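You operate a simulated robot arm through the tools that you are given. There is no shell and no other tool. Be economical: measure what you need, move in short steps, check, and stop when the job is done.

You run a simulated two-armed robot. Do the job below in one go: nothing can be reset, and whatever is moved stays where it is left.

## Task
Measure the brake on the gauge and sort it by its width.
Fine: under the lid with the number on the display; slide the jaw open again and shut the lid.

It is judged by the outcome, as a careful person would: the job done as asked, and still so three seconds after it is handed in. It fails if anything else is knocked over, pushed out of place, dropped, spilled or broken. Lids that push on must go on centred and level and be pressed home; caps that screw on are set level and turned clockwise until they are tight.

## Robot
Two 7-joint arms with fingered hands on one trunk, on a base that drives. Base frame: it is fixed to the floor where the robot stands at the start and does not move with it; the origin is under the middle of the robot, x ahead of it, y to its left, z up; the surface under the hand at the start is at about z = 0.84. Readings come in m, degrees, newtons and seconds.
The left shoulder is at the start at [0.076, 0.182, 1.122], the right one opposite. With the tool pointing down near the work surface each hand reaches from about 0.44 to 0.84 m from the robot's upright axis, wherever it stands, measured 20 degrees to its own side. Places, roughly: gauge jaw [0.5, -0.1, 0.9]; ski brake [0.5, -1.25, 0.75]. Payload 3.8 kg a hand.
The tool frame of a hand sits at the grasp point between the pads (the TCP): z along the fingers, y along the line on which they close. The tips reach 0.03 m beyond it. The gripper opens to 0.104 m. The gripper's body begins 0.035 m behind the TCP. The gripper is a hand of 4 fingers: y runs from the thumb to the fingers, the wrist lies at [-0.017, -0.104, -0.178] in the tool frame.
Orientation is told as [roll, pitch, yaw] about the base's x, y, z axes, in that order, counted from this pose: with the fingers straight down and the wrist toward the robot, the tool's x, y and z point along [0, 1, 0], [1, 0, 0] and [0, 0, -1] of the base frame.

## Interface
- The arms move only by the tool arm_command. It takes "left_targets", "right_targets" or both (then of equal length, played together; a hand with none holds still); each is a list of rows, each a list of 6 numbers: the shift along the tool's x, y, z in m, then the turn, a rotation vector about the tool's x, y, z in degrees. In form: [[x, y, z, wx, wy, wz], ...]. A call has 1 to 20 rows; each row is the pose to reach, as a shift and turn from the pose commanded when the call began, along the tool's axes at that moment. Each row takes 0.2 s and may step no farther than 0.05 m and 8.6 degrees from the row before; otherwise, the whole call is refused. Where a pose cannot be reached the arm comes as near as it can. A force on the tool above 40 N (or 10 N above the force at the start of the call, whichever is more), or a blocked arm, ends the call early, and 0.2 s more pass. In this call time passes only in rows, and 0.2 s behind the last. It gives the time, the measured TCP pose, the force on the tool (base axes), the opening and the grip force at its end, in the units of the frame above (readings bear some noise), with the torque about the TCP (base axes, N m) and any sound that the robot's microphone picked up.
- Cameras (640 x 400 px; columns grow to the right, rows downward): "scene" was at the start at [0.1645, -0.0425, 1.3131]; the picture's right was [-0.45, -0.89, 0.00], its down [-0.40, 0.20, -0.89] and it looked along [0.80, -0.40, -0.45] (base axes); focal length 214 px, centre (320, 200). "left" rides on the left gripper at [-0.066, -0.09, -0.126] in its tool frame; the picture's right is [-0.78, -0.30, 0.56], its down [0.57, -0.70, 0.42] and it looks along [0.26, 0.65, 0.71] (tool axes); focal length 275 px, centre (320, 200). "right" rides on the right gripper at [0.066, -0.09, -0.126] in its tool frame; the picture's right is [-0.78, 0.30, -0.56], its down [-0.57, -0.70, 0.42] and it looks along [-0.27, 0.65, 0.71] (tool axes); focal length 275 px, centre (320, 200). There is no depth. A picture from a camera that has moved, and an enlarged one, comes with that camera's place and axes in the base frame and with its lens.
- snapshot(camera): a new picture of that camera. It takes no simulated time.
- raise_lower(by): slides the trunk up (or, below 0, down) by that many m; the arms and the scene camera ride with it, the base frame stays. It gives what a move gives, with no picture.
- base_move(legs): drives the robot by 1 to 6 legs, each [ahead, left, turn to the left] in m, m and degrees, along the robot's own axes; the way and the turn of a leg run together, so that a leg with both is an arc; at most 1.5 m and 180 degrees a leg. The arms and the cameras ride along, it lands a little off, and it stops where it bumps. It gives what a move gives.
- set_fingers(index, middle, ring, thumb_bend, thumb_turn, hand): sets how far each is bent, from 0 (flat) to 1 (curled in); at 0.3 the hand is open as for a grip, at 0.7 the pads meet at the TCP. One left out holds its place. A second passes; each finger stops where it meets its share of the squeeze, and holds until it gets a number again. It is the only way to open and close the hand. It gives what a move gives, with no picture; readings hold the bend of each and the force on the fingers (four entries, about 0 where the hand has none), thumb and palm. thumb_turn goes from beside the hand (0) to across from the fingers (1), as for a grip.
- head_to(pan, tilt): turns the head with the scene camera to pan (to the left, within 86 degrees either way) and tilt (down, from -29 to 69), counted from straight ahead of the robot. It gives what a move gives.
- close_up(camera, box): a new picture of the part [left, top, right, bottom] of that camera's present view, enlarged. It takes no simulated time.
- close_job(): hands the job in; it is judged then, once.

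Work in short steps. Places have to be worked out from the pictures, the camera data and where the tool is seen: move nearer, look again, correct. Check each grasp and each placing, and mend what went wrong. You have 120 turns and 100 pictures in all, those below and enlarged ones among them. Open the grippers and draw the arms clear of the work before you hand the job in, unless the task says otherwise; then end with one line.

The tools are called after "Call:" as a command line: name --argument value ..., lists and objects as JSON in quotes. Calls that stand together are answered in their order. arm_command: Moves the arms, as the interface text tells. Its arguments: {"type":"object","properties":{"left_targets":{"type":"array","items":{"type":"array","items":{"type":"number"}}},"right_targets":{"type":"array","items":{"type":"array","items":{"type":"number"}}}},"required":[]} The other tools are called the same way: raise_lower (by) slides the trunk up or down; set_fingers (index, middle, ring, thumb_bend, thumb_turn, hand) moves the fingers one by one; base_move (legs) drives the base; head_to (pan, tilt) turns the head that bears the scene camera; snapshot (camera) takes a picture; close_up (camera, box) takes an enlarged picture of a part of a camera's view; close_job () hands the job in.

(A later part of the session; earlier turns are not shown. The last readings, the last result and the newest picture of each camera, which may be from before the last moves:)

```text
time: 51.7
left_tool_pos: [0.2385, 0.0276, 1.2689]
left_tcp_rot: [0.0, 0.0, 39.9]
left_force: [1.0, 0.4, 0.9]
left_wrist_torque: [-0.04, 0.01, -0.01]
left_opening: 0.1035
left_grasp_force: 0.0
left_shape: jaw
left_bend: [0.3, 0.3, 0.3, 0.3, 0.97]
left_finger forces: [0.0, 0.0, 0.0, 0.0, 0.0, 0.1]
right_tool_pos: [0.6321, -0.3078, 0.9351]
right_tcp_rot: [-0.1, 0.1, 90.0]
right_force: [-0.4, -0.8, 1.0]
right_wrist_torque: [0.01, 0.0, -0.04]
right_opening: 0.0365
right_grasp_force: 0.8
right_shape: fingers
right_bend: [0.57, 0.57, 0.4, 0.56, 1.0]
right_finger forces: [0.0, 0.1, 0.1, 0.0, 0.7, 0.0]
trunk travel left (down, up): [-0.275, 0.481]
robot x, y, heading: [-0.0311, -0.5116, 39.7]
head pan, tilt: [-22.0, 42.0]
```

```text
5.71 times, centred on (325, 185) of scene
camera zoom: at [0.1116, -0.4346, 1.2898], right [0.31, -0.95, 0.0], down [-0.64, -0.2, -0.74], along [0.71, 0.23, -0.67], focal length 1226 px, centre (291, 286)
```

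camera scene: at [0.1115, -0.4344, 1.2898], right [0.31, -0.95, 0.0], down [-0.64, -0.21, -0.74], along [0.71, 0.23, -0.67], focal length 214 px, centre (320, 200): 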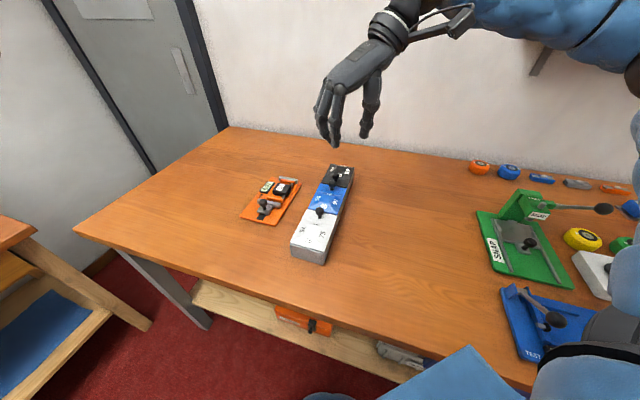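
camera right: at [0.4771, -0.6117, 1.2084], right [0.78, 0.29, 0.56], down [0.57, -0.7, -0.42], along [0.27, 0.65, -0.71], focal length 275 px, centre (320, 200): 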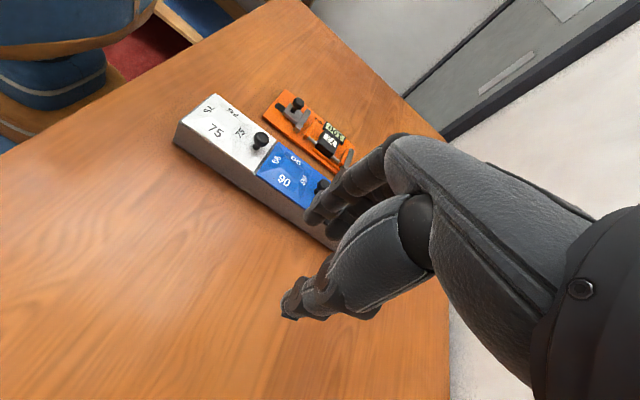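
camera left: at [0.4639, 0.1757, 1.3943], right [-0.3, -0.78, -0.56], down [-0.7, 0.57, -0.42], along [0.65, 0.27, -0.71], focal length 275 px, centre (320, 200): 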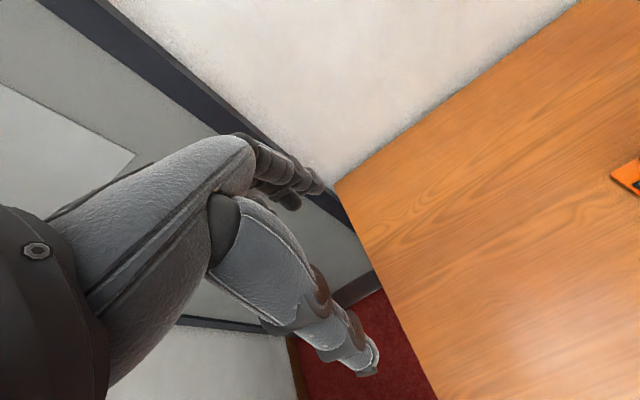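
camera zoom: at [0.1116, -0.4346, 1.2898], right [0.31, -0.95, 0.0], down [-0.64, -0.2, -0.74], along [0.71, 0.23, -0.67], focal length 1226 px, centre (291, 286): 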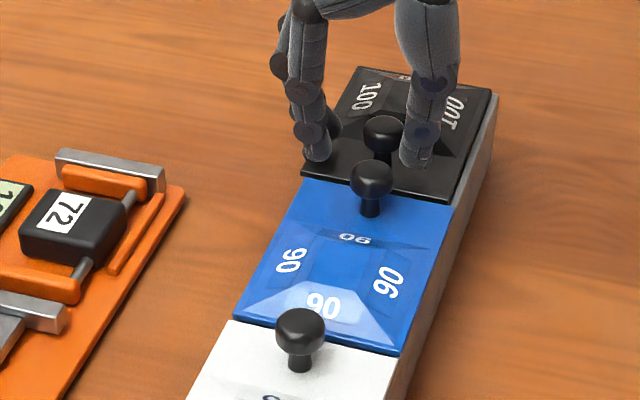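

Thumb just touched the knob. I push 8 mm more in +y.

Call:
arm_command --right_targets '[[0, 0.004, 0, 0, 0, 0], [0, 0.008, 0, 0, 0, 0]]'

Call:
close_up --camera "scene" --box '[280, 150, 370, 220]'

```text
time: 52.3
left_tool_pos: [0.2392, 0.0291, 1.2685]
left_tcp_rot: [0.0, 0.0, 39.9]
left_force: [0.1, 0.0, 0.2]
left_wrist_torque: [0.0, 0.03, -0.01]
left_opening: 0.1038
left_grasp_force: 0.0
left_shape: jaw
left_bend: [0.3, 0.3, 0.3, 0.3, 0.97]
left_finger forces: [0.0, 0.0, 0.0, 0.1, 0.0, 0.0]
right_tool_pos: [0.6317, -0.3013, 0.935]
right_tcp_rot: [0.0, 0.0, 90.0]
right_force: [-0.2, -0.8, -0.9]
right_wrist_torque: [0.02, 0.0, 0.01]
right_opening: 0.0366
right_grasp_force: 0.4
right_shape: fingers
right_bend: [0.57, 0.57, 0.4, 0.56, 1.0]
right_finger forces: [0.0, 0.0, 0.0, 0.0, 0.8, 0.0]
trunk travel left (down, up): [-0.275, 0.481]
robot x, y, heading: [-0.029, -0.5104, 39.7]
head pan, tilt: [-22.0, 42.0]
```

```text
5.71 times, centred on (325, 185) of scene
camera zoom: at [0.1116, -0.4346, 1.2898], right [0.31, -0.95, 0.0], down [-0.64, -0.2, -0.74], along [0.71, 0.23, -0.67], focal length 1226 px, centre (291, 286)
```

zoom: 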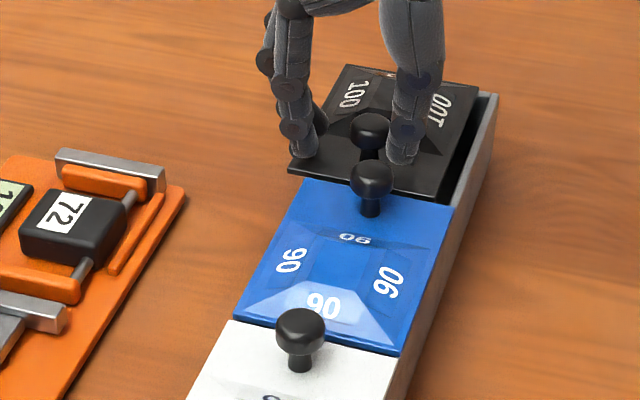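

The lid slides sideways (+y) with under 1 N. I slide it further open in small steps.

Call:
arm_command --right_targets '[[0, 0.008, 0, 0, 0, 0], [0, 0.016, 0, 0, 0, 0], [0, 0.024, 0, 0, 0, 0], [0, 0.032, 0, 0, 0, 0], [0, 0.04, 0, 0, 0, 0]]'

Call:
close_up --camera "scene" --box '[280, 150, 370, 220]'

```text
time: 53.5
left_tool_pos: [0.2396, 0.0284, 1.2681]
left_tcp_rot: [0.1, 0.0, 39.9]
left_force: [-0.2, -0.2, 0.7]
left_wrist_torque: [0.01, -0.01, -0.02]
left_opening: 0.1037
left_grasp_force: 0.0
left_shape: jaw
left_bend: [0.3, 0.3, 0.3, 0.3, 0.97]
left_finger forces: [0.0, 0.1, 0.0, 0.1, 0.0, 0.0]
right_tool_pos: [0.6304, -0.2608, 0.9357]
right_tcp_rot: [0.0, 0.0, 90.1]
right_force: [1.0, -0.6, 0.4]
right_wrist_torque: [-0.02, 0.0, 0.01]
right_opening: 0.0371
right_grasp_force: 0.2
right_shape: fingers
right_bend: [0.57, 0.57, 0.4, 0.56, 1.0]
right_finger forces: [0.1, 0.0, 0.0, 0.0, 0.6, 0.1]
trunk travel left (down, up): [-0.275, 0.481]
robot x, y, heading: [-0.0302, -0.5125, 39.8]
head pan, tilt: [-22.0, 42.0]
```

```text
5.71 times, centred on (325, 185) of scene
camera zoom: at [0.1115, -0.4343, 1.2898], right [0.31, -0.95, 0.0], down [-0.64, -0.2, -0.74], along [0.71, 0.23, -0.67], focal length 1226 px, centre (291, 286)
```

zoom: 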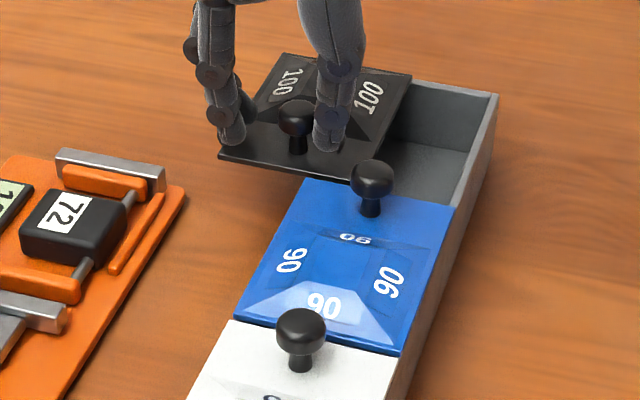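

Sliding well; about half open. Continue another ~25 mm, watching for the end stop.

Call:
arm_command --right_targets '[[0, 0.008, 0, 0, 0, 0], [0, 0.016, 0, 0, 0, 0], [0, 0.022, 0, 0, 0, 0]]'

Call:
close_up --camera "scene" --box '[280, 150, 370, 220]'

```text
time: 54.3
left_tool_pos: [0.2379, 0.0291, 1.2694]
left_tcp_rot: [0.0, -0.1, 39.8]
left_force: [-0.3, 0.3, 0.2]
left_wrist_torque: [-0.01, 0.01, 0.04]
left_opening: 0.1038
left_grasp_force: 0.0
left_shape: jaw
left_bend: [0.3, 0.3, 0.3, 0.3, 0.97]
left_finger forces: [0.0, 0.1, 0.1, 0.1, 0.0, 0.1]
right_tool_pos: [0.6296, -0.2413, 0.9354]
right_tcp_rot: [-0.1, -0.1, 90.0]
right_force: [0.6, -1.4, -0.9]
right_wrist_torque: [-0.01, 0.01, 0.04]
right_opening: 0.0367
right_grasp_force: 0.1
right_shape: fingers
right_bend: [0.57, 0.57, 0.4, 0.56, 1.0]
right_finger forces: [0.0, 0.0, 0.0, 0.0, 0.8, 0.1]
trunk travel left (down, up): [-0.275, 0.481]
robot x, y, heading: [-0.0291, -0.5151, 40.0]
head pan, tilt: [-22.0, 42.0]
```

```text
5.71 times, centred on (325, 185) of scene
camera zoom: at [0.1116, -0.4345, 1.2898], right [0.31, -0.95, 0.0], down [-0.64, -0.2, -0.74], along [0.71, 0.23, -0.67], focal length 1226 px, centre (291, 286)
```

zoom: 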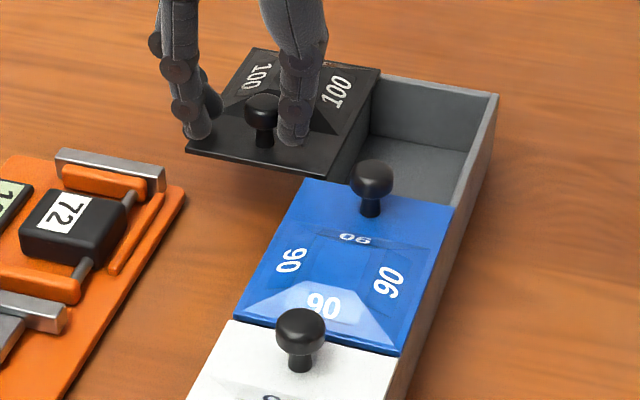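

About 67 mm open; I nudge on a few more mm to find the stop.

Call:
arm_command --right_targets '[[0, 0.003, 0, 0, 0, 0], [0, 0.006, 0, 0, 0, 0], [0, 0.009, 0, 0, 0, 0]]'

Call:
close_up --camera "scene" --box '[280, 150, 370, 220]'

```text
time: 55.1
left_tool_pos: [0.2402, 0.0282, 1.2676]
left_tcp_rot: [0.0, -0.1, 39.9]
left_force: [-0.1, 0.2, 0.0]
left_wrist_torque: [-0.04, -0.03, -0.01]
left_opening: 0.1036
left_grasp_force: 0.0
left_shape: jaw
left_bend: [0.3, 0.3, 0.3, 0.3, 0.97]
left_finger forces: [0.0, 0.0, 0.0, 0.0, 0.0, 0.0]
right_tool_pos: [0.6256, -0.2375, 0.9373]
right_tcp_rot: [0.0, 0.0, 90.0]
right_force: [-0.5, -0.8, 0.0]
right_wrist_torque: [0.02, 0.01, -0.02]
right_opening: 0.0368
right_grasp_force: 0.2
right_shape: fingers
right_bend: [0.57, 0.57, 0.4, 0.56, 1.0]
right_finger forces: [0.1, 0.0, 0.0, 0.1, 0.6, 0.1]
right hand out of reach, approached as far as the arm can: row 1, 2, 3
trunk travel left (down, up): [-0.275, 0.481]
robot x, y, heading: [-0.0326, -0.5106, 39.8]
head pan, tilt: [-22.0, 42.0]
```

```text
5.71 times, centred on (325, 185) of scene
camera zoom: at [0.1116, -0.4345, 1.2898], right [0.31, -0.95, 0.0], down [-0.64, -0.2, -0.74], along [0.71, 0.23, -0.67], focal length 1226 px, centre (291, 286)
```

zoom: 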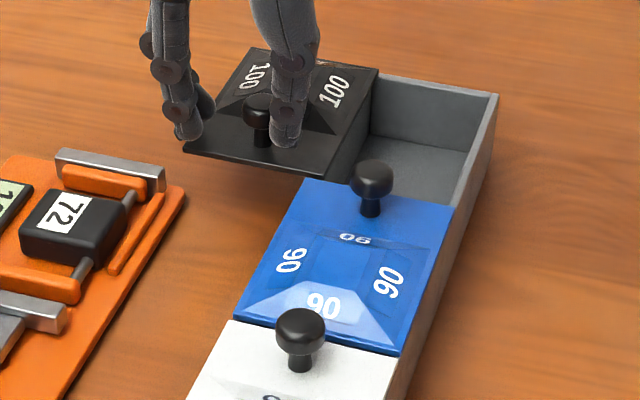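

Arm reach limit; the lid is ~7 cm open, which suffices. I lift off and look at the compartment.

Call:
arm_command --right_targets '[[0, -0.004, 0, 0, 0, 0], [0, -0.006, -0.03, 0, 0, 0], [0, -0.006, -0.07, 0, 0, 0], [0.0, -0.03, -0.11, 0, 0, 0], [0.0, -0.06, -0.14, 0, 0, 0], [0.02, -0.1, -0.16, 0, 0, 0], [0.02, -0.14, -0.16, 0, 0, 0]]'

Call:
close_up --camera "right" --box '[120, 60, 400, 260]'

Call:
close_up --camera "scene" --box '[270, 150, 370, 225]'

```text
time: 56.7
left_tool_pos: [0.2393, 0.0287, 1.2688]
left_tcp_rot: [0.1, 0.0, 39.9]
left_force: [-0.1, 0.5, 0.7]
left_wrist_torque: [-0.04, 0.0, 0.02]
left_opening: 0.1039
left_grasp_force: 0.1
left_shape: jaw
left_bend: [0.3, 0.3, 0.3, 0.3, 0.97]
left_finger forces: [0.0, 0.1, 0.0, 0.0, 0.0, 0.0]
right_tool_pos: [0.6096, -0.3799, 1.0959]
right_tcp_rot: [0.1, 0.0, 90.1]
right_force: [-0.4, -0.5, -0.4]
right_wrist_torque: [0.03, 0.0, 0.0]
right_opening: 0.0361
right_grasp_force: 0.0
right_shape: fingers
right_bend: [0.57, 0.57, 0.4, 0.57, 1.0]
right_finger forces: [0.0, 0.0, 0.1, 0.0, 0.0, 0.0]
trunk travel left (down, up): [-0.275, 0.481]
robot x, y, heading: [-0.0319, -0.5132, 39.9]
head pan, tilt: [-22.0, 42.0]
```

```text
2.00 times, centred on (260, 160) of right
camera zoom: at [0.5436, -0.4703, 1.2216], right [0.78, 0.3, 0.56], down [0.57, -0.7, -0.43], along [0.26, 0.65, -0.71], focal length 551 px, centre (440, 280)
```

zoom: 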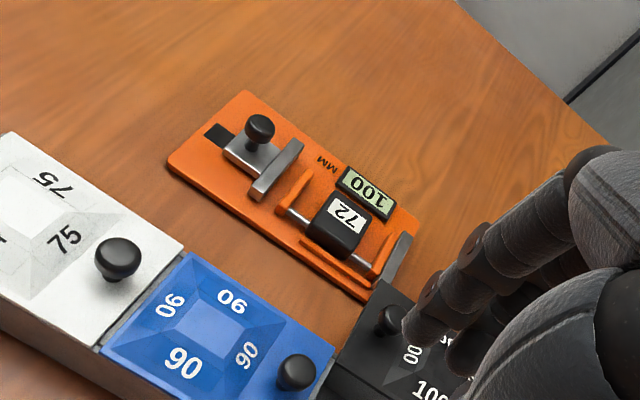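

```text
5.33 times, centred on (320, 188) of scene
camera zoom: at [0.112, -0.4351, 1.2898], right [0.31, -0.95, 0.0], down [-0.64, -0.2, -0.74], along [0.71, 0.23, -0.67], focal length 1144 px, centre (320, 267)
```

zoom: 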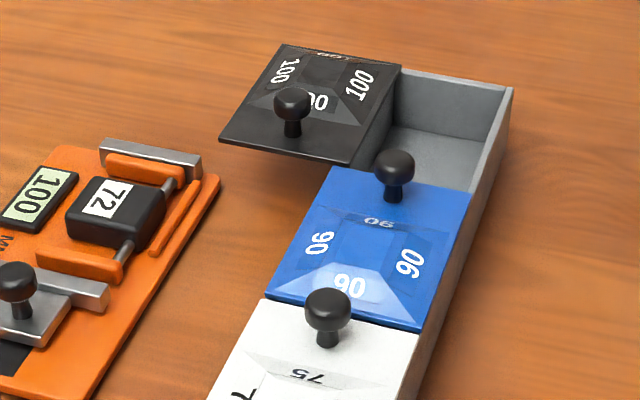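

Now the brake: it's best gripped at yaw 0 (closing along x on the housing), since the lid opening leaves ~6 cm in y. I raise the hand, turn back to heading 0 and drive back left.

Call:
arm_command --right_targets '[[0.02, 0, -0.04, 0, 0, 0], [0.04, 0, -0.08, 0, 0, 0]]'

Call:
base_move --legs '[[0, 0, -39.8], [0.02, 0.49, 0]]'

Call:
head_to --pan -20 --tilt 45

Call:
snapshot --camera "scene"

```text
time: 57.3
left_tool_pos: [0.2388, 0.0278, 1.2686]
left_tcp_rot: [0.0, 0.0, 39.9]
left_force: [0.5, 0.2, -0.5]
left_wrist_torque: [0.01, -0.03, 0.0]
left_opening: 0.1036
left_grasp_force: 0.0
left_shape: jaw
left_bend: [0.3, 0.3, 0.3, 0.3, 0.97]
left_finger forces: [0.1, 0.0, 0.0, 0.1, 0.1, 0.1]
right_tool_pos: [0.5666, -0.3777, 1.1768]
right_tcp_rot: [0.0, 0.1, 90.1]
right_force: [0.4, -0.7, 0.3]
right_wrist_torque: [0.01, -0.01, 0.02]
right_opening: 0.0362
right_grasp_force: 0.1
right_shape: fingers
right_bend: [0.57, 0.57, 0.4, 0.57, 1.0]
right_finger forces: [0.0, 0.0, 0.1, 0.0, 0.1, 0.1]
trunk travel left (down, up): [-0.275, 0.481]
robot x, y, heading: [-0.0305, -0.5146, 39.7]
head pan, tilt: [-22.0, 42.0]
```

```text
time: 62.0
left_tool_pos: [0.538, 0.2243, 1.2691]
left_tcp_rot: [0.0, 0.0, 0.3]
left_force: [0.8, -0.5, -0.2]
left_wrist_torque: [-0.01, 0.01, -0.01]
left_opening: 0.1036
left_grasp_force: 0.1
left_shape: jaw
left_bend: [0.3, 0.3, 0.3, 0.3, 0.97]
left_finger forces: [0.0, 0.1, 0.0, 0.1, 0.0, 0.0]
right_tool_pos: [0.5341, -0.2969, 1.1754]
right_tcp_rot: [-0.1, 0.1, 50.5]
right_force: [0.0, 0.6, -0.3]
right_wrist_torque: [-0.03, -0.04, 0.03]
right_opening: 0.036
right_grasp_force: 0.1
right_shape: fingers
right_bend: [0.57, 0.57, 0.4, 0.57, 1.0]
right_finger forces: [0.1, 0.1, 0.0, 0.0, 0.0, 0.0]
trunk travel left (down, up): [-0.275, 0.481]
robot x, y, heading: [-0.0161, -0.0196, 0.3]
head pan, tilt: [-22.0, 42.0]
```

```text
time: 62.6
left_tool_pos: [0.5402, 0.2237, 1.2693]
left_tcp_rot: [0.0, 0.0, 0.3]
left_force: [0.5, -0.6, -0.8]
left_wrist_torque: [0.0, -0.01, -0.02]
left_opening: 0.1037
left_grasp_force: 0.1
left_shape: jaw
left_bend: [0.3, 0.3, 0.3, 0.3, 0.97]
left_finger forces: [0.1, 0.0, 0.0, 0.0, 0.0, 0.0]
right_tool_pos: [0.5343, -0.298, 1.1758]
right_tcp_rot: [0.0, 0.0, 50.5]
right_force: [-0.2, 0.6, -0.3]
right_wrist_torque: [-0.01, 0.02, -0.03]
right_opening: 0.0361
right_grasp_force: 0.1
right_shape: fingers
right_bend: [0.57, 0.57, 0.4, 0.57, 1.0]
right_finger forces: [0.0, 0.0, 0.0, 0.0, 0.0, 0.1]
trunk travel left (down, up): [-0.275, 0.481]
robot x, y, heading: [-0.013, -0.0237, -0.0]
head pan, tilt: [-20.0, 45.0]
```

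```text
40 pictures are left
camera scene: at [0.1457, -0.0488, 1.2855], right [-0.34, -0.94, 0.0], down [-0.67, 0.24, -0.71], along [0.67, -0.24, -0.71], focal length 214 px, centre (320, 200)
```

scene: 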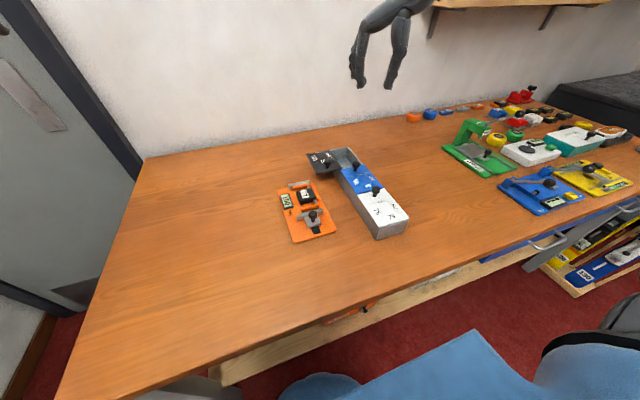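

I locate the blue knob and brake precisely from this pose; I plan to draw the box back ~1.6 cm via the blue knob (its lid slides only in y), then take the brake.

Call:
close_up --camera "scene" --box '[265, 135, 415, 245]'

```text
3.64 times, centred on (340, 190) of scene
camera zoom: at [0.1457, -0.0488, 1.2855], right [-0.34, -0.94, 0.0], down [-0.67, 0.24, -0.71], along [0.67, -0.24, -0.71], focal length 780 px, centre (247, 236)
```

zoom: 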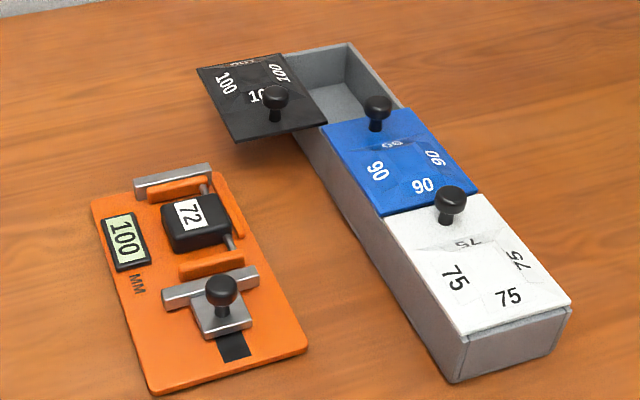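

Relative to the gauge the box has shifted ≈ +1.8 cm in x. I take the hand above the blue knob at yaw 0.

Call:
arm_command --right_targets '[[-0.01, 0.005, 0.01, 0, 0, 8], [-0.02, 0.01, 0.03, 0, 0, 16], [-0.03, 0.013, 0.06, 0, 0, 24], [-0.04, 0.016, 0.09, 0, 0, 32], [-0.05, 0.02, 0.12, 0, 0, 40], [-0.06, 0.022, 0.15, 0, 0, 48], [-0.063, 0.022, 0.18, 0, 0, 50.5]]'

Call:
set_fingers --hand "right" --index 0.52 --middle 0.52 --ring 0.4 --thumb_bend 0.5

Call:
close_up --camera "right" --box '[180, 140, 400, 400]'

```text
time: 64.2
left_tool_pos: [0.5385, 0.224, 1.2688]
left_tcp_rot: [0.0, 0.1, 0.3]
left_force: [0.1, -1.2, 0.2]
left_wrist_torque: [-0.03, 0.02, 0.02]
left_opening: 0.1038
left_grasp_force: 0.0
left_shape: jaw
left_bend: [0.3, 0.3, 0.3, 0.3, 0.97]
left_finger forces: [0.0, 0.2, 0.0, 0.0, 0.0, 0.0]
right_tool_pos: [0.5981, -0.3203, 0.9954]
right_tcp_rot: [0.1, -0.1, -0.1]
right_force: [-0.8, 0.1, -0.2]
right_wrist_torque: [-0.02, 0.01, 0.01]
right_opening: 0.0359
right_grasp_force: 0.1
right_shape: fingers
right_bend: [0.57, 0.57, 0.4, 0.57, 1.0]
right_finger forces: [0.1, 0.2, 0.1, 0.0, 0.0, 0.0]
trunk travel left (down, up): [-0.275, 0.481]
robot x, y, heading: [-0.0125, -0.0197, 0.1]
head pan, tilt: [-20.0, 45.0]
```

```text
time: 65.2
left_tool_pos: [0.5394, 0.2236, 1.2685]
left_tcp_rot: [0.0, 0.0, 0.3]
left_force: [-0.2, -0.4, -0.6]
left_wrist_torque: [0.01, 0.02, -0.01]
left_opening: 0.1037
left_grasp_force: 0.1
left_shape: jaw
left_bend: [0.3, 0.3, 0.3, 0.3, 0.97]
left_finger forces: [0.1, 0.0, 0.1, 0.0, 0.1, 0.0]
right_tool_pos: [0.5954, -0.3203, 0.9944]
right_tcp_rot: [-0.1, 0.0, 0.0]
right_force: [-0.1, 0.8, -0.3]
right_wrist_torque: [-0.01, -0.01, 0.0]
right_opening: 0.0503
right_grasp_force: 0.2
right_shape: fingers
right_bend: [0.52, 0.52, 0.4, 0.5, 1.0]
right_finger forces: [0.0, 0.0, 0.0, 0.0, 0.0, 0.1]
trunk travel left (down, up): [-0.275, 0.481]
robot x, y, heading: [-0.0119, -0.021, 0.3]
head pan, tilt: [-20.0, 45.0]
```

```text
1.54 times, centred on (290, 270) of right
camera zoom: at [0.5064, -0.2544, 1.1211], right [0.3, -0.78, 0.56], down [-0.7, -0.57, -0.42], along [0.65, -0.27, -0.71], focal length 424 px, centre (366, 92)
```

zoom: 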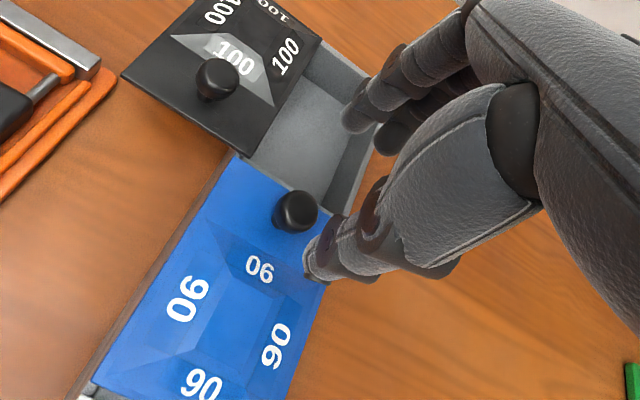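

Centred over the blue knob. I lower so the fingers are behind it.

Call:
arm_command --right_targets '[[0, 0, 0.03, 0, 0, 0], [0, 0, 0.05, 0, 0, 0], [0, 0, 0.057, 0, 0, 0]]'

Call:
arm_command --right_targets '[[0, -0.005, 0, 0, 0, 0], [0, -0.01, 0, 0, 0, 0], [0, -0.014, 0, 0, 0, 0], [0, -0.018, 0, 0, 0, 0], [0, -0.022, 0, 0, 0, 0], [0, -0.026, 0, 0, 0, 0]]'

Call:
close_up --camera "scene" --box '[265, 135, 415, 245]'

```text
time: 66.0
left_tool_pos: [0.5399, 0.2234, 1.2684]
left_tcp_rot: [0.0, 0.0, 0.3]
left_force: [0.3, 0.3, -0.1]
left_wrist_torque: [0.0, -0.02, 0.02]
left_opening: 0.1038
left_grasp_force: 0.1
left_shape: jaw
left_bend: [0.3, 0.3, 0.3, 0.3, 0.97]
left_finger forces: [0.0, 0.1, 0.1, 0.0, 0.0, 0.1]
right_tool_pos: [0.5958, -0.3201, 0.9397]
right_tcp_rot: [0.0, -0.1, 0.0]
right_force: [0.2, -0.8, -0.1]
right_wrist_torque: [0.0, 0.01, 0.02]
right_opening: 0.0508
right_grasp_force: 0.1
right_shape: fingers
right_bend: [0.52, 0.52, 0.4, 0.5, 1.0]
right_finger forces: [0.1, 0.0, 0.0, 0.0, 0.0, 0.0]
trunk travel left (down, up): [-0.275, 0.481]
robot x, y, heading: [-0.0108, -0.0222, 0.2]
head pan, tilt: [-20.0, 45.0]
```

```text
time: 67.5
left_tool_pos: [0.5398, 0.2238, 1.268]
left_tcp_rot: [0.0, 0.1, 0.3]
left_force: [0.1, 0.9, -0.1]
left_wrist_torque: [-0.01, 0.04, -0.03]
left_opening: 0.1037
left_grasp_force: 0.0
left_shape: jaw
left_bend: [0.3, 0.3, 0.3, 0.3, 0.97]
left_finger forces: [0.0, 0.1, 0.0, 0.0, 0.1, 0.0]
right_tool_pos: [0.5709, -0.3213, 0.9387]
right_tcp_rot: [0.0, -0.1, 0.0]
right_force: [7.7, -0.2, 1.7]
right_wrist_torque: [0.02, -0.27, -0.03]
right_opening: 0.0581
right_grasp_force: 3.8
right_shape: fingers
right_bend: [0.47, 0.49, 0.4, 0.5, 1.0]
right_finger forces: [4.6, 3.5, 0.0, 0.1, 0.0, 0.0]
trunk travel left (down, up): [-0.275, 0.481]
robot x, y, heading: [-0.0146, -0.0185, 0.3]
head pan, tilt: [-20.0, 45.0]
```

```text
3.64 times, centred on (340, 190) of scene
camera zoom: at [0.1467, -0.0486, 1.2854], right [-0.34, -0.94, 0.0], down [-0.67, 0.24, -0.71], along [0.66, -0.24, -0.71], focal length 780 px, centre (247, 236)
```

zoom: 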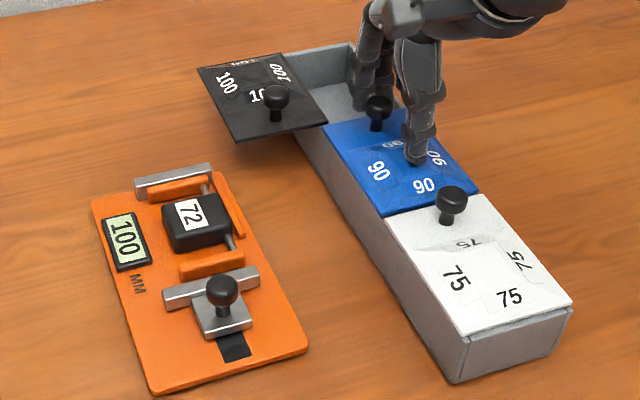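

Box has not moved yet at 8 N; I keep pulling in steps.

Call:
arm_command --right_targets '[[0, -0.004, 0, 0, 0, 0], [0, -0.008, 0, 0, 0, 0], [0, -0.012, 0, 0, 0, 0], [0, -0.016, 0, 0, 0, 0]]'

Call:
close_up --camera "scene" --box '[265, 135, 415, 245]'

```text
time: 68.5
left_tool_pos: [0.5424, 0.2234, 1.2675]
left_tcp_rot: [0.1, 0.0, 0.3]
left_force: [0.1, -0.6, 0.4]
left_wrist_torque: [0.01, -0.02, 0.0]
left_opening: 0.1037
left_grasp_force: 0.0
left_shape: jaw
left_bend: [0.3, 0.3, 0.3, 0.3, 0.97]
left_finger forces: [0.1, 0.1, 0.0, 0.0, 0.0, 0.1]
right_tool_pos: [0.5558, -0.3219, 0.9383]
right_tcp_rot: [0.0, 0.0, 0.1]
right_force: [20.2, 0.9, 2.3]
right_wrist_torque: [0.0, -0.63, 0.01]
right_opening: 0.0675
right_grasp_force: 10.1
right_shape: fingers
right_bend: [0.39, 0.43, 0.4, 0.5, 1.0]
right_finger forces: [10.8, 9.6, 0.1, 0.0, 0.1, 0.0]
trunk travel left (down, up): [-0.275, 0.481]
robot x, y, heading: [-0.0111, -0.0177, 0.6]
head pan, tilt: [-20.0, 45.0]
```

```text
3.64 times, centred on (340, 190) of scene
camera zoom: at [0.1479, -0.0485, 1.2853], right [-0.34, -0.94, 0.0], down [-0.67, 0.24, -0.71], along [0.66, -0.24, -0.71], focal length 780 px, centre (247, 236)
```

zoom: 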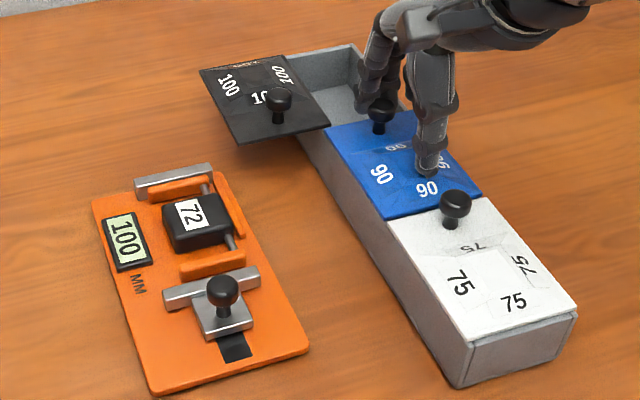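

It starts sliding at ~20 N. I continue another 14 mm.

Call:
arm_command --right_targets '[[0, -0.004, 0, 0, 0, 0], [0, -0.008, 0, 0, 0, 0], [0, -0.011, 0, 0, 0, 0], [0, -0.014, 0, 0, 0, 0]]'

Call:
close_up --camera "scene" --box '[265, 135, 415, 245]'

```text
time: 69.5
left_tool_pos: [0.5415, 0.2239, 1.2685]
left_tcp_rot: [0.0, 0.1, 0.3]
left_force: [0.0, -0.3, -0.4]
left_wrist_torque: [-0.02, -0.03, 0.04]
left_opening: 0.1037
left_grasp_force: 0.0
left_shape: jaw
left_bend: [0.3, 0.3, 0.3, 0.3, 0.97]
left_finger forces: [0.0, 0.1, 0.0, 0.0, 0.1, 0.0]
right_tool_pos: [0.5425, -0.3231, 0.9377]
right_tcp_rot: [0.1, 0.0, -0.1]
right_force: [20.3, -0.1, 3.0]
right_wrist_torque: [0.05, -0.69, 0.0]
right_opening: 0.068
right_grasp_force: 11.3
right_shape: fingers
right_bend: [0.39, 0.43, 0.4, 0.5, 1.0]
right_finger forces: [12.4, 11.0, 0.1, 0.0, 0.1, 0.1]
trunk travel left (down, up): [-0.275, 0.481]
robot x, y, heading: [-0.0166, -0.018, 0.3]
head pan, tilt: [-20.0, 45.0]
```

```text
3.64 times, centred on (340, 190) of scene
camera zoom: at [0.1477, -0.0485, 1.2853], right [-0.34, -0.94, 0.0], down [-0.67, 0.24, -0.71], along [0.66, -0.24, -0.71], focal length 780 px, centre (247, 236)
```

zoom: 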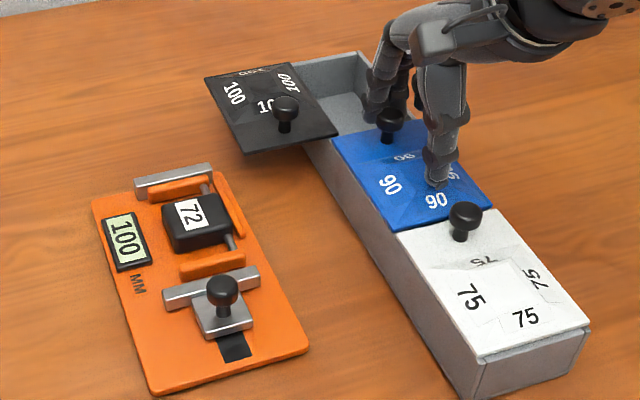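

The box is back at its original spot (near edge x≈0.367). I release, lift, and move above the brake.

Call:
arm_command --right_targets '[[0, 0.012, 0, 0, 0, 0], [0, 0.026, 0, 0, 0, 0], [0, 0.03, -0.03, 0, 0, 0], [0, 0.03, -0.07, 0, 0, 0], [0.02, 0.03, -0.11, 0, 0, 0], [0.06, 0.03, -0.12, 0, 0, 0], [0.1, 0.028, -0.12, 0, 0, 0], [0.14, 0.026, -0.12, 0, 0, 0], [0.173, 0.026, -0.1, 0, 0, 0], [0.173, 0.026, -0.07, 0, 0, 0]]'

Call:
close_up --camera "right" --box '[180, 140, 400, 400]'

Call:
close_up --camera "scene" --box '[265, 140, 365, 240]'

```text
time: 71.7
left_tool_pos: [0.5397, 0.2225, 1.2696]
left_tcp_rot: [0.0, 0.0, 0.4]
left_force: [0.3, -0.1, -0.6]
left_wrist_torque: [0.02, 0.03, -0.01]
left_opening: 0.1036
left_grasp_force: 0.1
left_shape: jaw
left_bend: [0.3, 0.3, 0.3, 0.3, 0.97]
left_finger forces: [0.0, 0.0, 0.0, 0.0, 0.0, 0.1]
right_tool_pos: [0.5667, -0.1482, 1.0071]
right_tcp_rot: [0.0, -0.1, -0.1]
right_force: [0.8, -0.6, 0.0]
right_wrist_torque: [0.0, 0.02, -0.01]
right_opening: 0.051
right_grasp_force: 0.0
right_shape: fingers
right_bend: [0.52, 0.52, 0.4, 0.5, 1.0]
right_finger forces: [0.1, 0.1, 0.0, 0.0, 0.0, 0.0]
trunk travel left (down, up): [-0.275, 0.481]
robot x, y, heading: [-0.0154, -0.0209, 0.2]
head pan, tilt: [-20.0, 45.0]
```

```text
1.54 times, centred on (290, 270) of right
camera zoom: at [0.4768, -0.0825, 1.1328], right [0.29, -0.78, 0.56], down [-0.7, -0.57, -0.42], along [0.65, -0.27, -0.71], focal length 424 px, centre (366, 92)
```

zoom: 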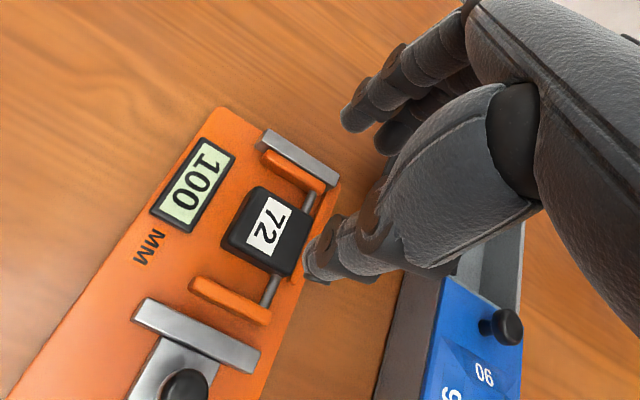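

```text
4.00 times, centred on (315, 190) of scene
camera zoom: at [0.1455, -0.0488, 1.2855], right [-0.34, -0.94, 0.0], down [-0.67, 0.24, -0.71], along [0.67, -0.24, -0.71], focal length 858 px, centre (340, 240)
```

zoom: 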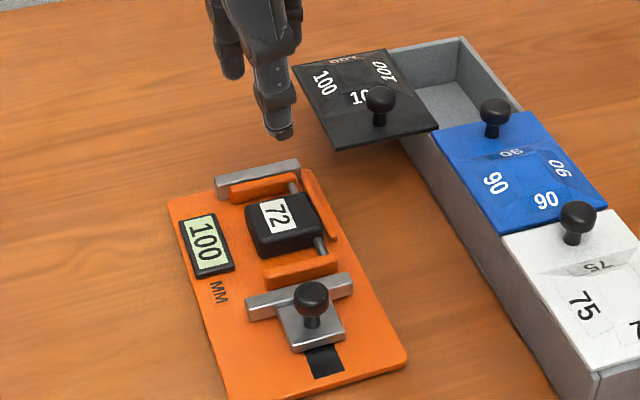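

Housing top centre is about (0.571, -0.158, 0.870), arms at x≈0.522 and 0.622. I curl the ring finger away and lower the open pinch around the housing between the arms.

Call:
set_fingers --hand "right" --index 0.52 --middle 0.52 --ring 1.0 --thumb_bend 0.52

Call:
arm_command --right_targets '[[0, 0.004, 0.03, 0, 0, 0], [0, 0.004, 0.06, 0, 0, 0], [0, 0.004, 0.08, 0, 0, 0], [0, 0.004, 0.095, 0, 0, 0]]'

Call:
close_up --camera "right" --box '[180, 120, 400, 340]'

Call:
close_up --camera "scene" --box '[275, 150, 345, 210]'

```text
time: 72.7
left_tool_pos: [0.5401, 0.2234, 1.2692]
left_tcp_rot: [0.0, -0.1, 0.3]
left_force: [-0.1, 0.3, 0.6]
left_wrist_torque: [-0.02, 0.02, -0.02]
left_opening: 0.1038
left_grasp_force: 0.0
left_shape: jaw
left_bend: [0.3, 0.3, 0.3, 0.3, 0.97]
left_finger forces: [0.0, 0.1, 0.0, 0.1, 0.0, 0.0]
right_tool_pos: [0.5662, -0.1485, 1.0063]
right_tcp_rot: [0.0, -0.1, 0.0]
right_force: [-0.1, -0.5, -0.6]
right_wrist_torque: [0.01, -0.01, 0.0]
right_opening: 0.0493
right_grasp_force: 0.0
right_shape: fingers
right_bend: [0.52, 0.52, 1.0, 0.52, 1.0]
right_finger forces: [0.1, 0.1, 0.0, 0.1, 0.0, 0.0]
trunk travel left (down, up): [-0.275, 0.481]
robot x, y, heading: [-0.0131, -0.0215, 0.2]
head pan, tilt: [-20.0, 45.0]
```

```text
time: 73.7
left_tool_pos: [0.5386, 0.2238, 1.2684]
left_tcp_rot: [0.0, 0.0, 0.2]
left_force: [0.1, -1.3, 0.0]
left_wrist_torque: [-0.01, 0.01, -0.02]
left_opening: 0.1037
left_grasp_force: 0.0
left_shape: jaw
left_bend: [0.3, 0.3, 0.3, 0.3, 0.97]
left_finger forces: [0.1, 0.0, 0.0, 0.1, 0.0, 0.0]
right_tool_pos: [0.5701, -0.1502, 0.9137]
right_tcp_rot: [0.1, 0.0, 0.0]
right_force: [-0.1, 0.7, 0.0]
right_wrist_torque: [0.01, 0.05, 0.05]
right_opening: 0.0491
right_grasp_force: 0.0
right_shape: fingers
right_bend: [0.52, 0.52, 1.0, 0.52, 1.0]
right_finger forces: [0.0, 0.1, 0.0, 0.0, 0.0, 0.1]
trunk travel left (down, up): [-0.275, 0.481]
robot x, y, heading: [-0.0134, -0.0179, 0.1]
head pan, tilt: [-20.0, 45.0]
```

```text
1.82 times, centred on (290, 230) of right
camera zoom: at [0.4801, -0.0845, 1.0396], right [0.3, -0.78, 0.56], down [-0.7, -0.57, -0.43], along [0.65, -0.26, -0.71], focal length 500 px, centre (374, 146)
```

zoom: 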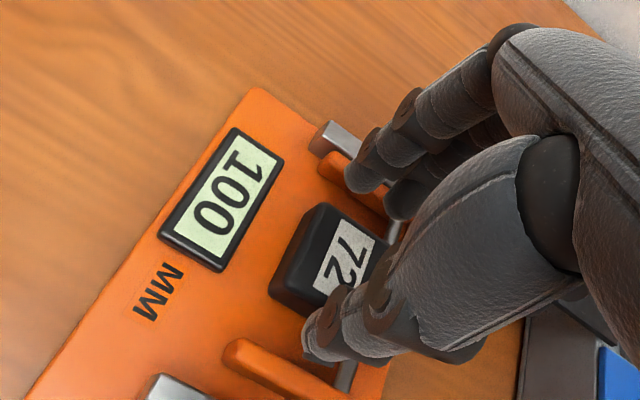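

```text
6.67 times, centred on (310, 180) of scene
camera zoom: at [0.1457, -0.0487, 1.2855], right [-0.34, -0.94, 0.0], down [-0.67, 0.24, -0.71], along [0.67, -0.24, -0.71], focal length 1430 px, centre (387, 333)
```

zoom: 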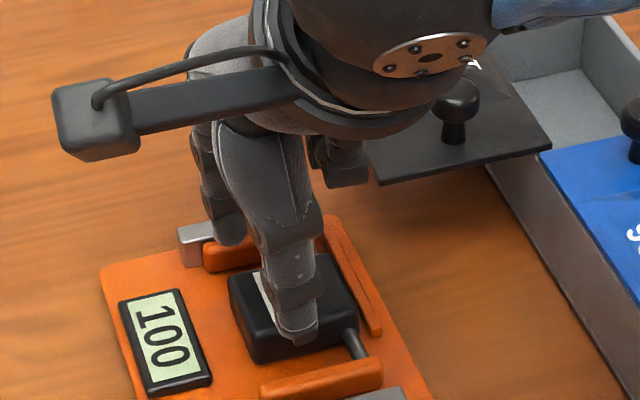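

Clear so far; I lower another 24 mm so the tips go beside the housing, and close gently.

Call:
arm_command --right_targets '[[0, 0, 0.01, 0, 0, 0], [0, 0, 0.018, 0, 0, 0], [0, 0, 0.024, 0, 0, 0]]'

Call:
set_fingers --hand "right" --index 0.68 --middle 0.68 --thumb_bend 0.68

Call:
close_up --camera "right" --box '[180, 120, 400, 340]'

```text
time: 74.5
left_tool_pos: [0.5382, 0.223, 1.2695]
left_tcp_rot: [0.0, 0.0, 0.4]
left_force: [-0.8, -0.6, -0.2]
left_wrist_torque: [-0.01, 0.0, 0.0]
left_opening: 0.1037
left_grasp_force: 0.0
left_shape: jaw
left_bend: [0.3, 0.3, 0.3, 0.3, 0.97]
left_finger forces: [0.0, 0.1, 0.0, 0.1, 0.0, 0.1]
right_tool_pos: [0.5673, -0.1558, 0.8971]
right_tcp_rot: [0.2, -0.3, 0.1]
right_force: [3.6, 0.2, 14.3]
right_wrist_torque: [0.08, 0.45, -0.04]
right_opening: 0.0501
right_grasp_force: 7.4
right_shape: fingers
right_bend: [0.51, 0.51, 1.0, 0.52, 1.0]
right_finger forces: [1.1, 0.9, 0.1, 0.0, 13.6, 0.1]
right hand out of reach, approached as far as the arm can: row 1, 2, 3
trunk travel left (down, up): [-0.275, 0.481]
robot x, y, heading: [-0.0187, -0.0181, 0.1]
head pan, tilt: [-20.0, 45.0]
```

```text
time: 75.5
left_tool_pos: [0.5393, 0.2239, 1.268]
left_tcp_rot: [0.0, -0.1, 0.3]
left_force: [-0.4, 0.2, -0.4]
left_wrist_torque: [0.01, 0.01, -0.02]
left_opening: 0.1038
left_grasp_force: 0.1
left_shape: jaw
left_bend: [0.3, 0.3, 0.3, 0.3, 0.97]
left_finger forces: [0.0, 0.0, 0.0, 0.1, 0.1, 0.1]
right_tool_pos: [0.5674, -0.1563, 0.8949]
right_tcp_rot: [-0.1, -0.1, 0.0]
right_force: [7.1, 1.4, 15.3]
right_wrist_torque: [0.01, -0.02, -0.05]
right_opening: 0.0388
right_grasp_force: 17.3
right_shape: fingers
right_bend: [0.57, 0.58, 1.0, 0.58, 1.0]
right_finger forces: [9.3, 10.4, 0.1, 0.0, 13.8, 0.0]
trunk travel left (down, up): [-0.275, 0.481]
robot x, y, heading: [-0.0105, -0.0189, 0.3]
head pan, tilt: [-20.0, 45.0]
```

```text
1.82 times, centred on (290, 230) of right
camera zoom: at [0.4771, -0.0908, 1.02], right [0.29, -0.78, 0.56], down [-0.7, -0.57, -0.43], along [0.65, -0.26, -0.71], focal length 500 px, centre (374, 146)
```

zoom: 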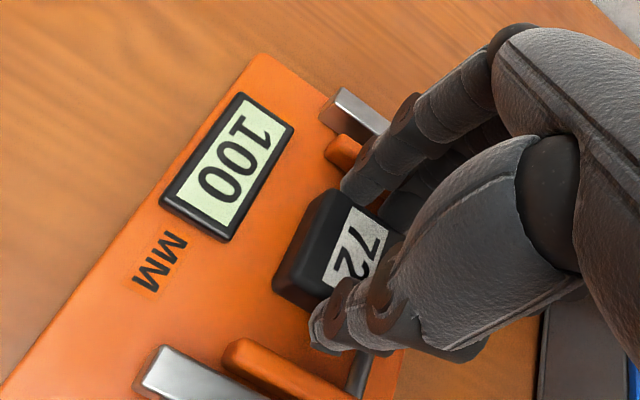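

Opening reads 39 mm = the housing width with ~10 N per finger, so it is gripped (the thumb pressed on something below). I lift slowly and check.

Call:
arm_command --right_targets '[[0, 0, -0.008, 0, 0, 0], [0, 0, -0.02, 0, 0, 0], [0, 0, -0.035, 0, 0, 0]]'

Call:
close_up --camera "right" --box '[180, 120, 400, 340]'

Call:
close_up --camera "scene" --box '[265, 140, 365, 240]'

```text
time: 76.2
left_tool_pos: [0.5385, 0.2237, 1.2697]
left_tcp_rot: [0.0, -0.1, 0.3]
left_force: [-1.2, -1.0, -0.1]
left_wrist_torque: [0.0, -0.01, 0.02]
left_opening: 0.1038
left_grasp_force: 0.1
left_shape: jaw
left_bend: [0.3, 0.3, 0.3, 0.3, 0.97]
left_finger forces: [0.0, 0.1, 0.0, 0.0, 0.1, 0.0]
right_tool_pos: [0.5652, -0.1559, 0.9284]
right_tcp_rot: [-0.1, 0.2, 0.0]
right_force: [2.8, -0.1, 0.1]
right_wrist_torque: [-0.01, -0.09, 0.02]
right_opening: 0.01
right_grasp_force: 0.8
right_shape: fingers
right_bend: [0.67, 0.67, 1.0, 0.68, 1.0]
right_finger forces: [0.8, 0.9, 0.0, 0.0, 0.1, 0.0]
trunk travel left (down, up): [-0.275, 0.481]
robot x, y, heading: [-0.0144, -0.0268, 0.3]
head pan, tilt: [-20.0, 45.0]
```

```text
1.82 times, centred on (290, 230) of right
camera zoom: at [0.4761, -0.0907, 1.0532], right [0.3, -0.78, 0.56], down [-0.7, -0.57, -0.42], along [0.65, -0.27, -0.72], focal length 500 px, centre (374, 146)
```

zoom: 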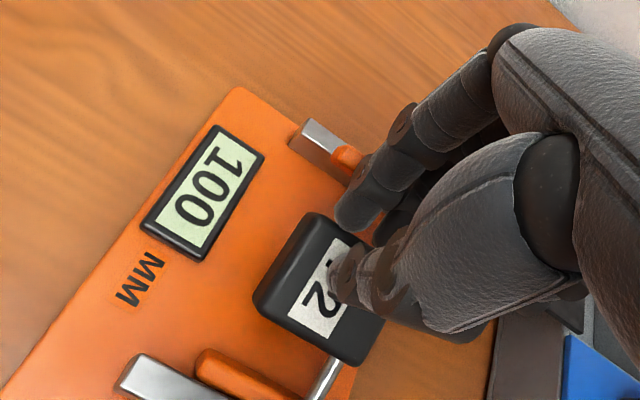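

```text
4.00 times, centred on (315, 190) of scene
camera zoom: at [0.1456, -0.0485, 1.2855], right [-0.34, -0.94, 0.0], down [-0.67, 0.24, -0.71], along [0.67, -0.24, -0.71], focal length 858 px, centre (340, 240)
```

zoom: 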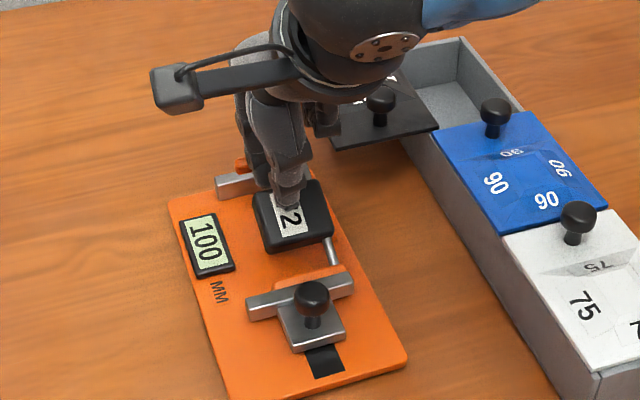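

It slipped; the brake seems tilted against the fixed jaw with the fingers on top. I open the fingers gently and look again.

Call:
set_fingers --hand "right" --index 0.5 --middle 0.5 --thumb_bend 0.5

Call:
arm_command --right_targets '[[0, 0, -0.03, 0, 0, 0], [0, 0, -0.07, 0, 0, 0], [0, -0.03, -0.1, 0, 0, 0], [0, -0.06, -0.12, 0, 0, 0]]'

Call:
close_up --camera "right" --box '[200, 60, 400, 200]'

Call:
close_up --camera "scene" --box '[265, 140, 365, 240]'

```text
time: 77.2
left_tool_pos: [0.5392, 0.2241, 1.2695]
left_tcp_rot: [0.0, 0.1, 0.3]
left_force: [0.4, 0.7, -0.7]
left_wrist_torque: [-0.02, -0.02, 0.03]
left_opening: 0.1038
left_grasp_force: 0.1
left_shape: jaw
left_bend: [0.3, 0.3, 0.3, 0.3, 0.97]
left_finger forces: [0.1, 0.1, 0.1, 0.0, 0.0, 0.0]
right_tool_pos: [0.5661, -0.1555, 0.9272]
right_tcp_rot: [0.0, 0.1, -0.1]
right_force: [0.1, -0.5, -0.6]
right_wrist_torque: [0.03, 0.01, 0.0]
right_opening: 0.053
right_grasp_force: 0.1
right_shape: fingers
right_bend: [0.5, 0.5, 1.0, 0.5, 1.0]
right_finger forces: [0.0, 0.1, 0.0, 0.0, 0.0, 0.0]
trunk travel left (down, up): [-0.275, 0.481]
robot x, y, heading: [-0.0105, -0.0208, 0.3]
head pan, tilt: [-20.0, 45.0]
```

```text
time: 78.2
left_tool_pos: [0.5385, 0.2242, 1.2685]
left_tcp_rot: [-0.1, 0.1, 0.2]
left_force: [0.1, 0.8, -1.0]
left_wrist_torque: [0.01, -0.02, 0.0]
left_opening: 0.1039
left_grasp_force: 0.1
left_shape: jaw
left_bend: [0.3, 0.3, 0.3, 0.3, 0.97]
left_finger forces: [0.0, 0.1, 0.1, 0.1, 0.0, 0.0]
right_tool_pos: [0.5073, -0.1558, 1.0493]
right_tcp_rot: [0.1, -0.1, -0.1]
right_force: [0.3, 0.7, 0.3]
right_wrist_torque: [-0.02, -0.02, 0.01]
right_opening: 0.0533
right_grasp_force: 0.1
right_shape: fingers
right_bend: [0.5, 0.5, 1.0, 0.5, 1.0]
right_finger forces: [0.0, 0.0, 0.0, 0.0, 0.0, 0.0]
trunk travel left (down, up): [-0.275, 0.481]
robot x, y, heading: [-0.0144, -0.021, 0.1]
head pan, tilt: [-20.0, 45.0]
```

```text
2.86 times, centred on (300, 130) of right
camera zoom: at [0.4171, -0.0899, 1.1746], right [0.3, -0.78, 0.56], down [-0.7, -0.57, -0.42], along [0.65, -0.27, -0.71], focal length 786 px, centre (377, 400)
```

zoom: 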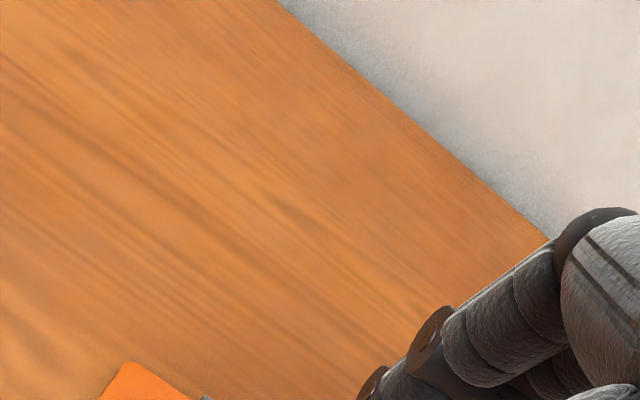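

```text
4.00 times, centred on (315, 190) of scene
camera zoom: at [0.1451, -0.0485, 1.2856], right [-0.34, -0.94, 0.0], down [-0.67, 0.24, -0.71], along [0.67, -0.24, -0.71], focal length 858 px, centre (340, 240)
```

zoom: 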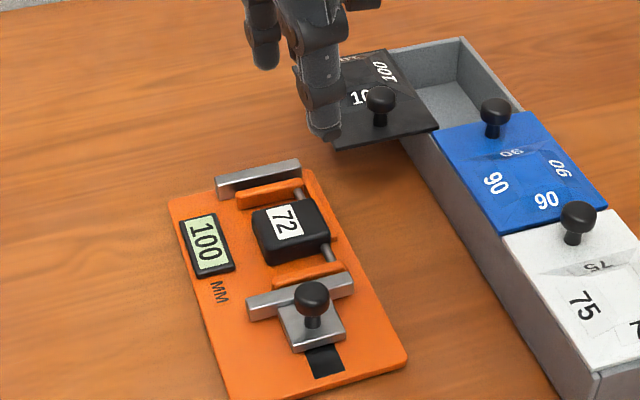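

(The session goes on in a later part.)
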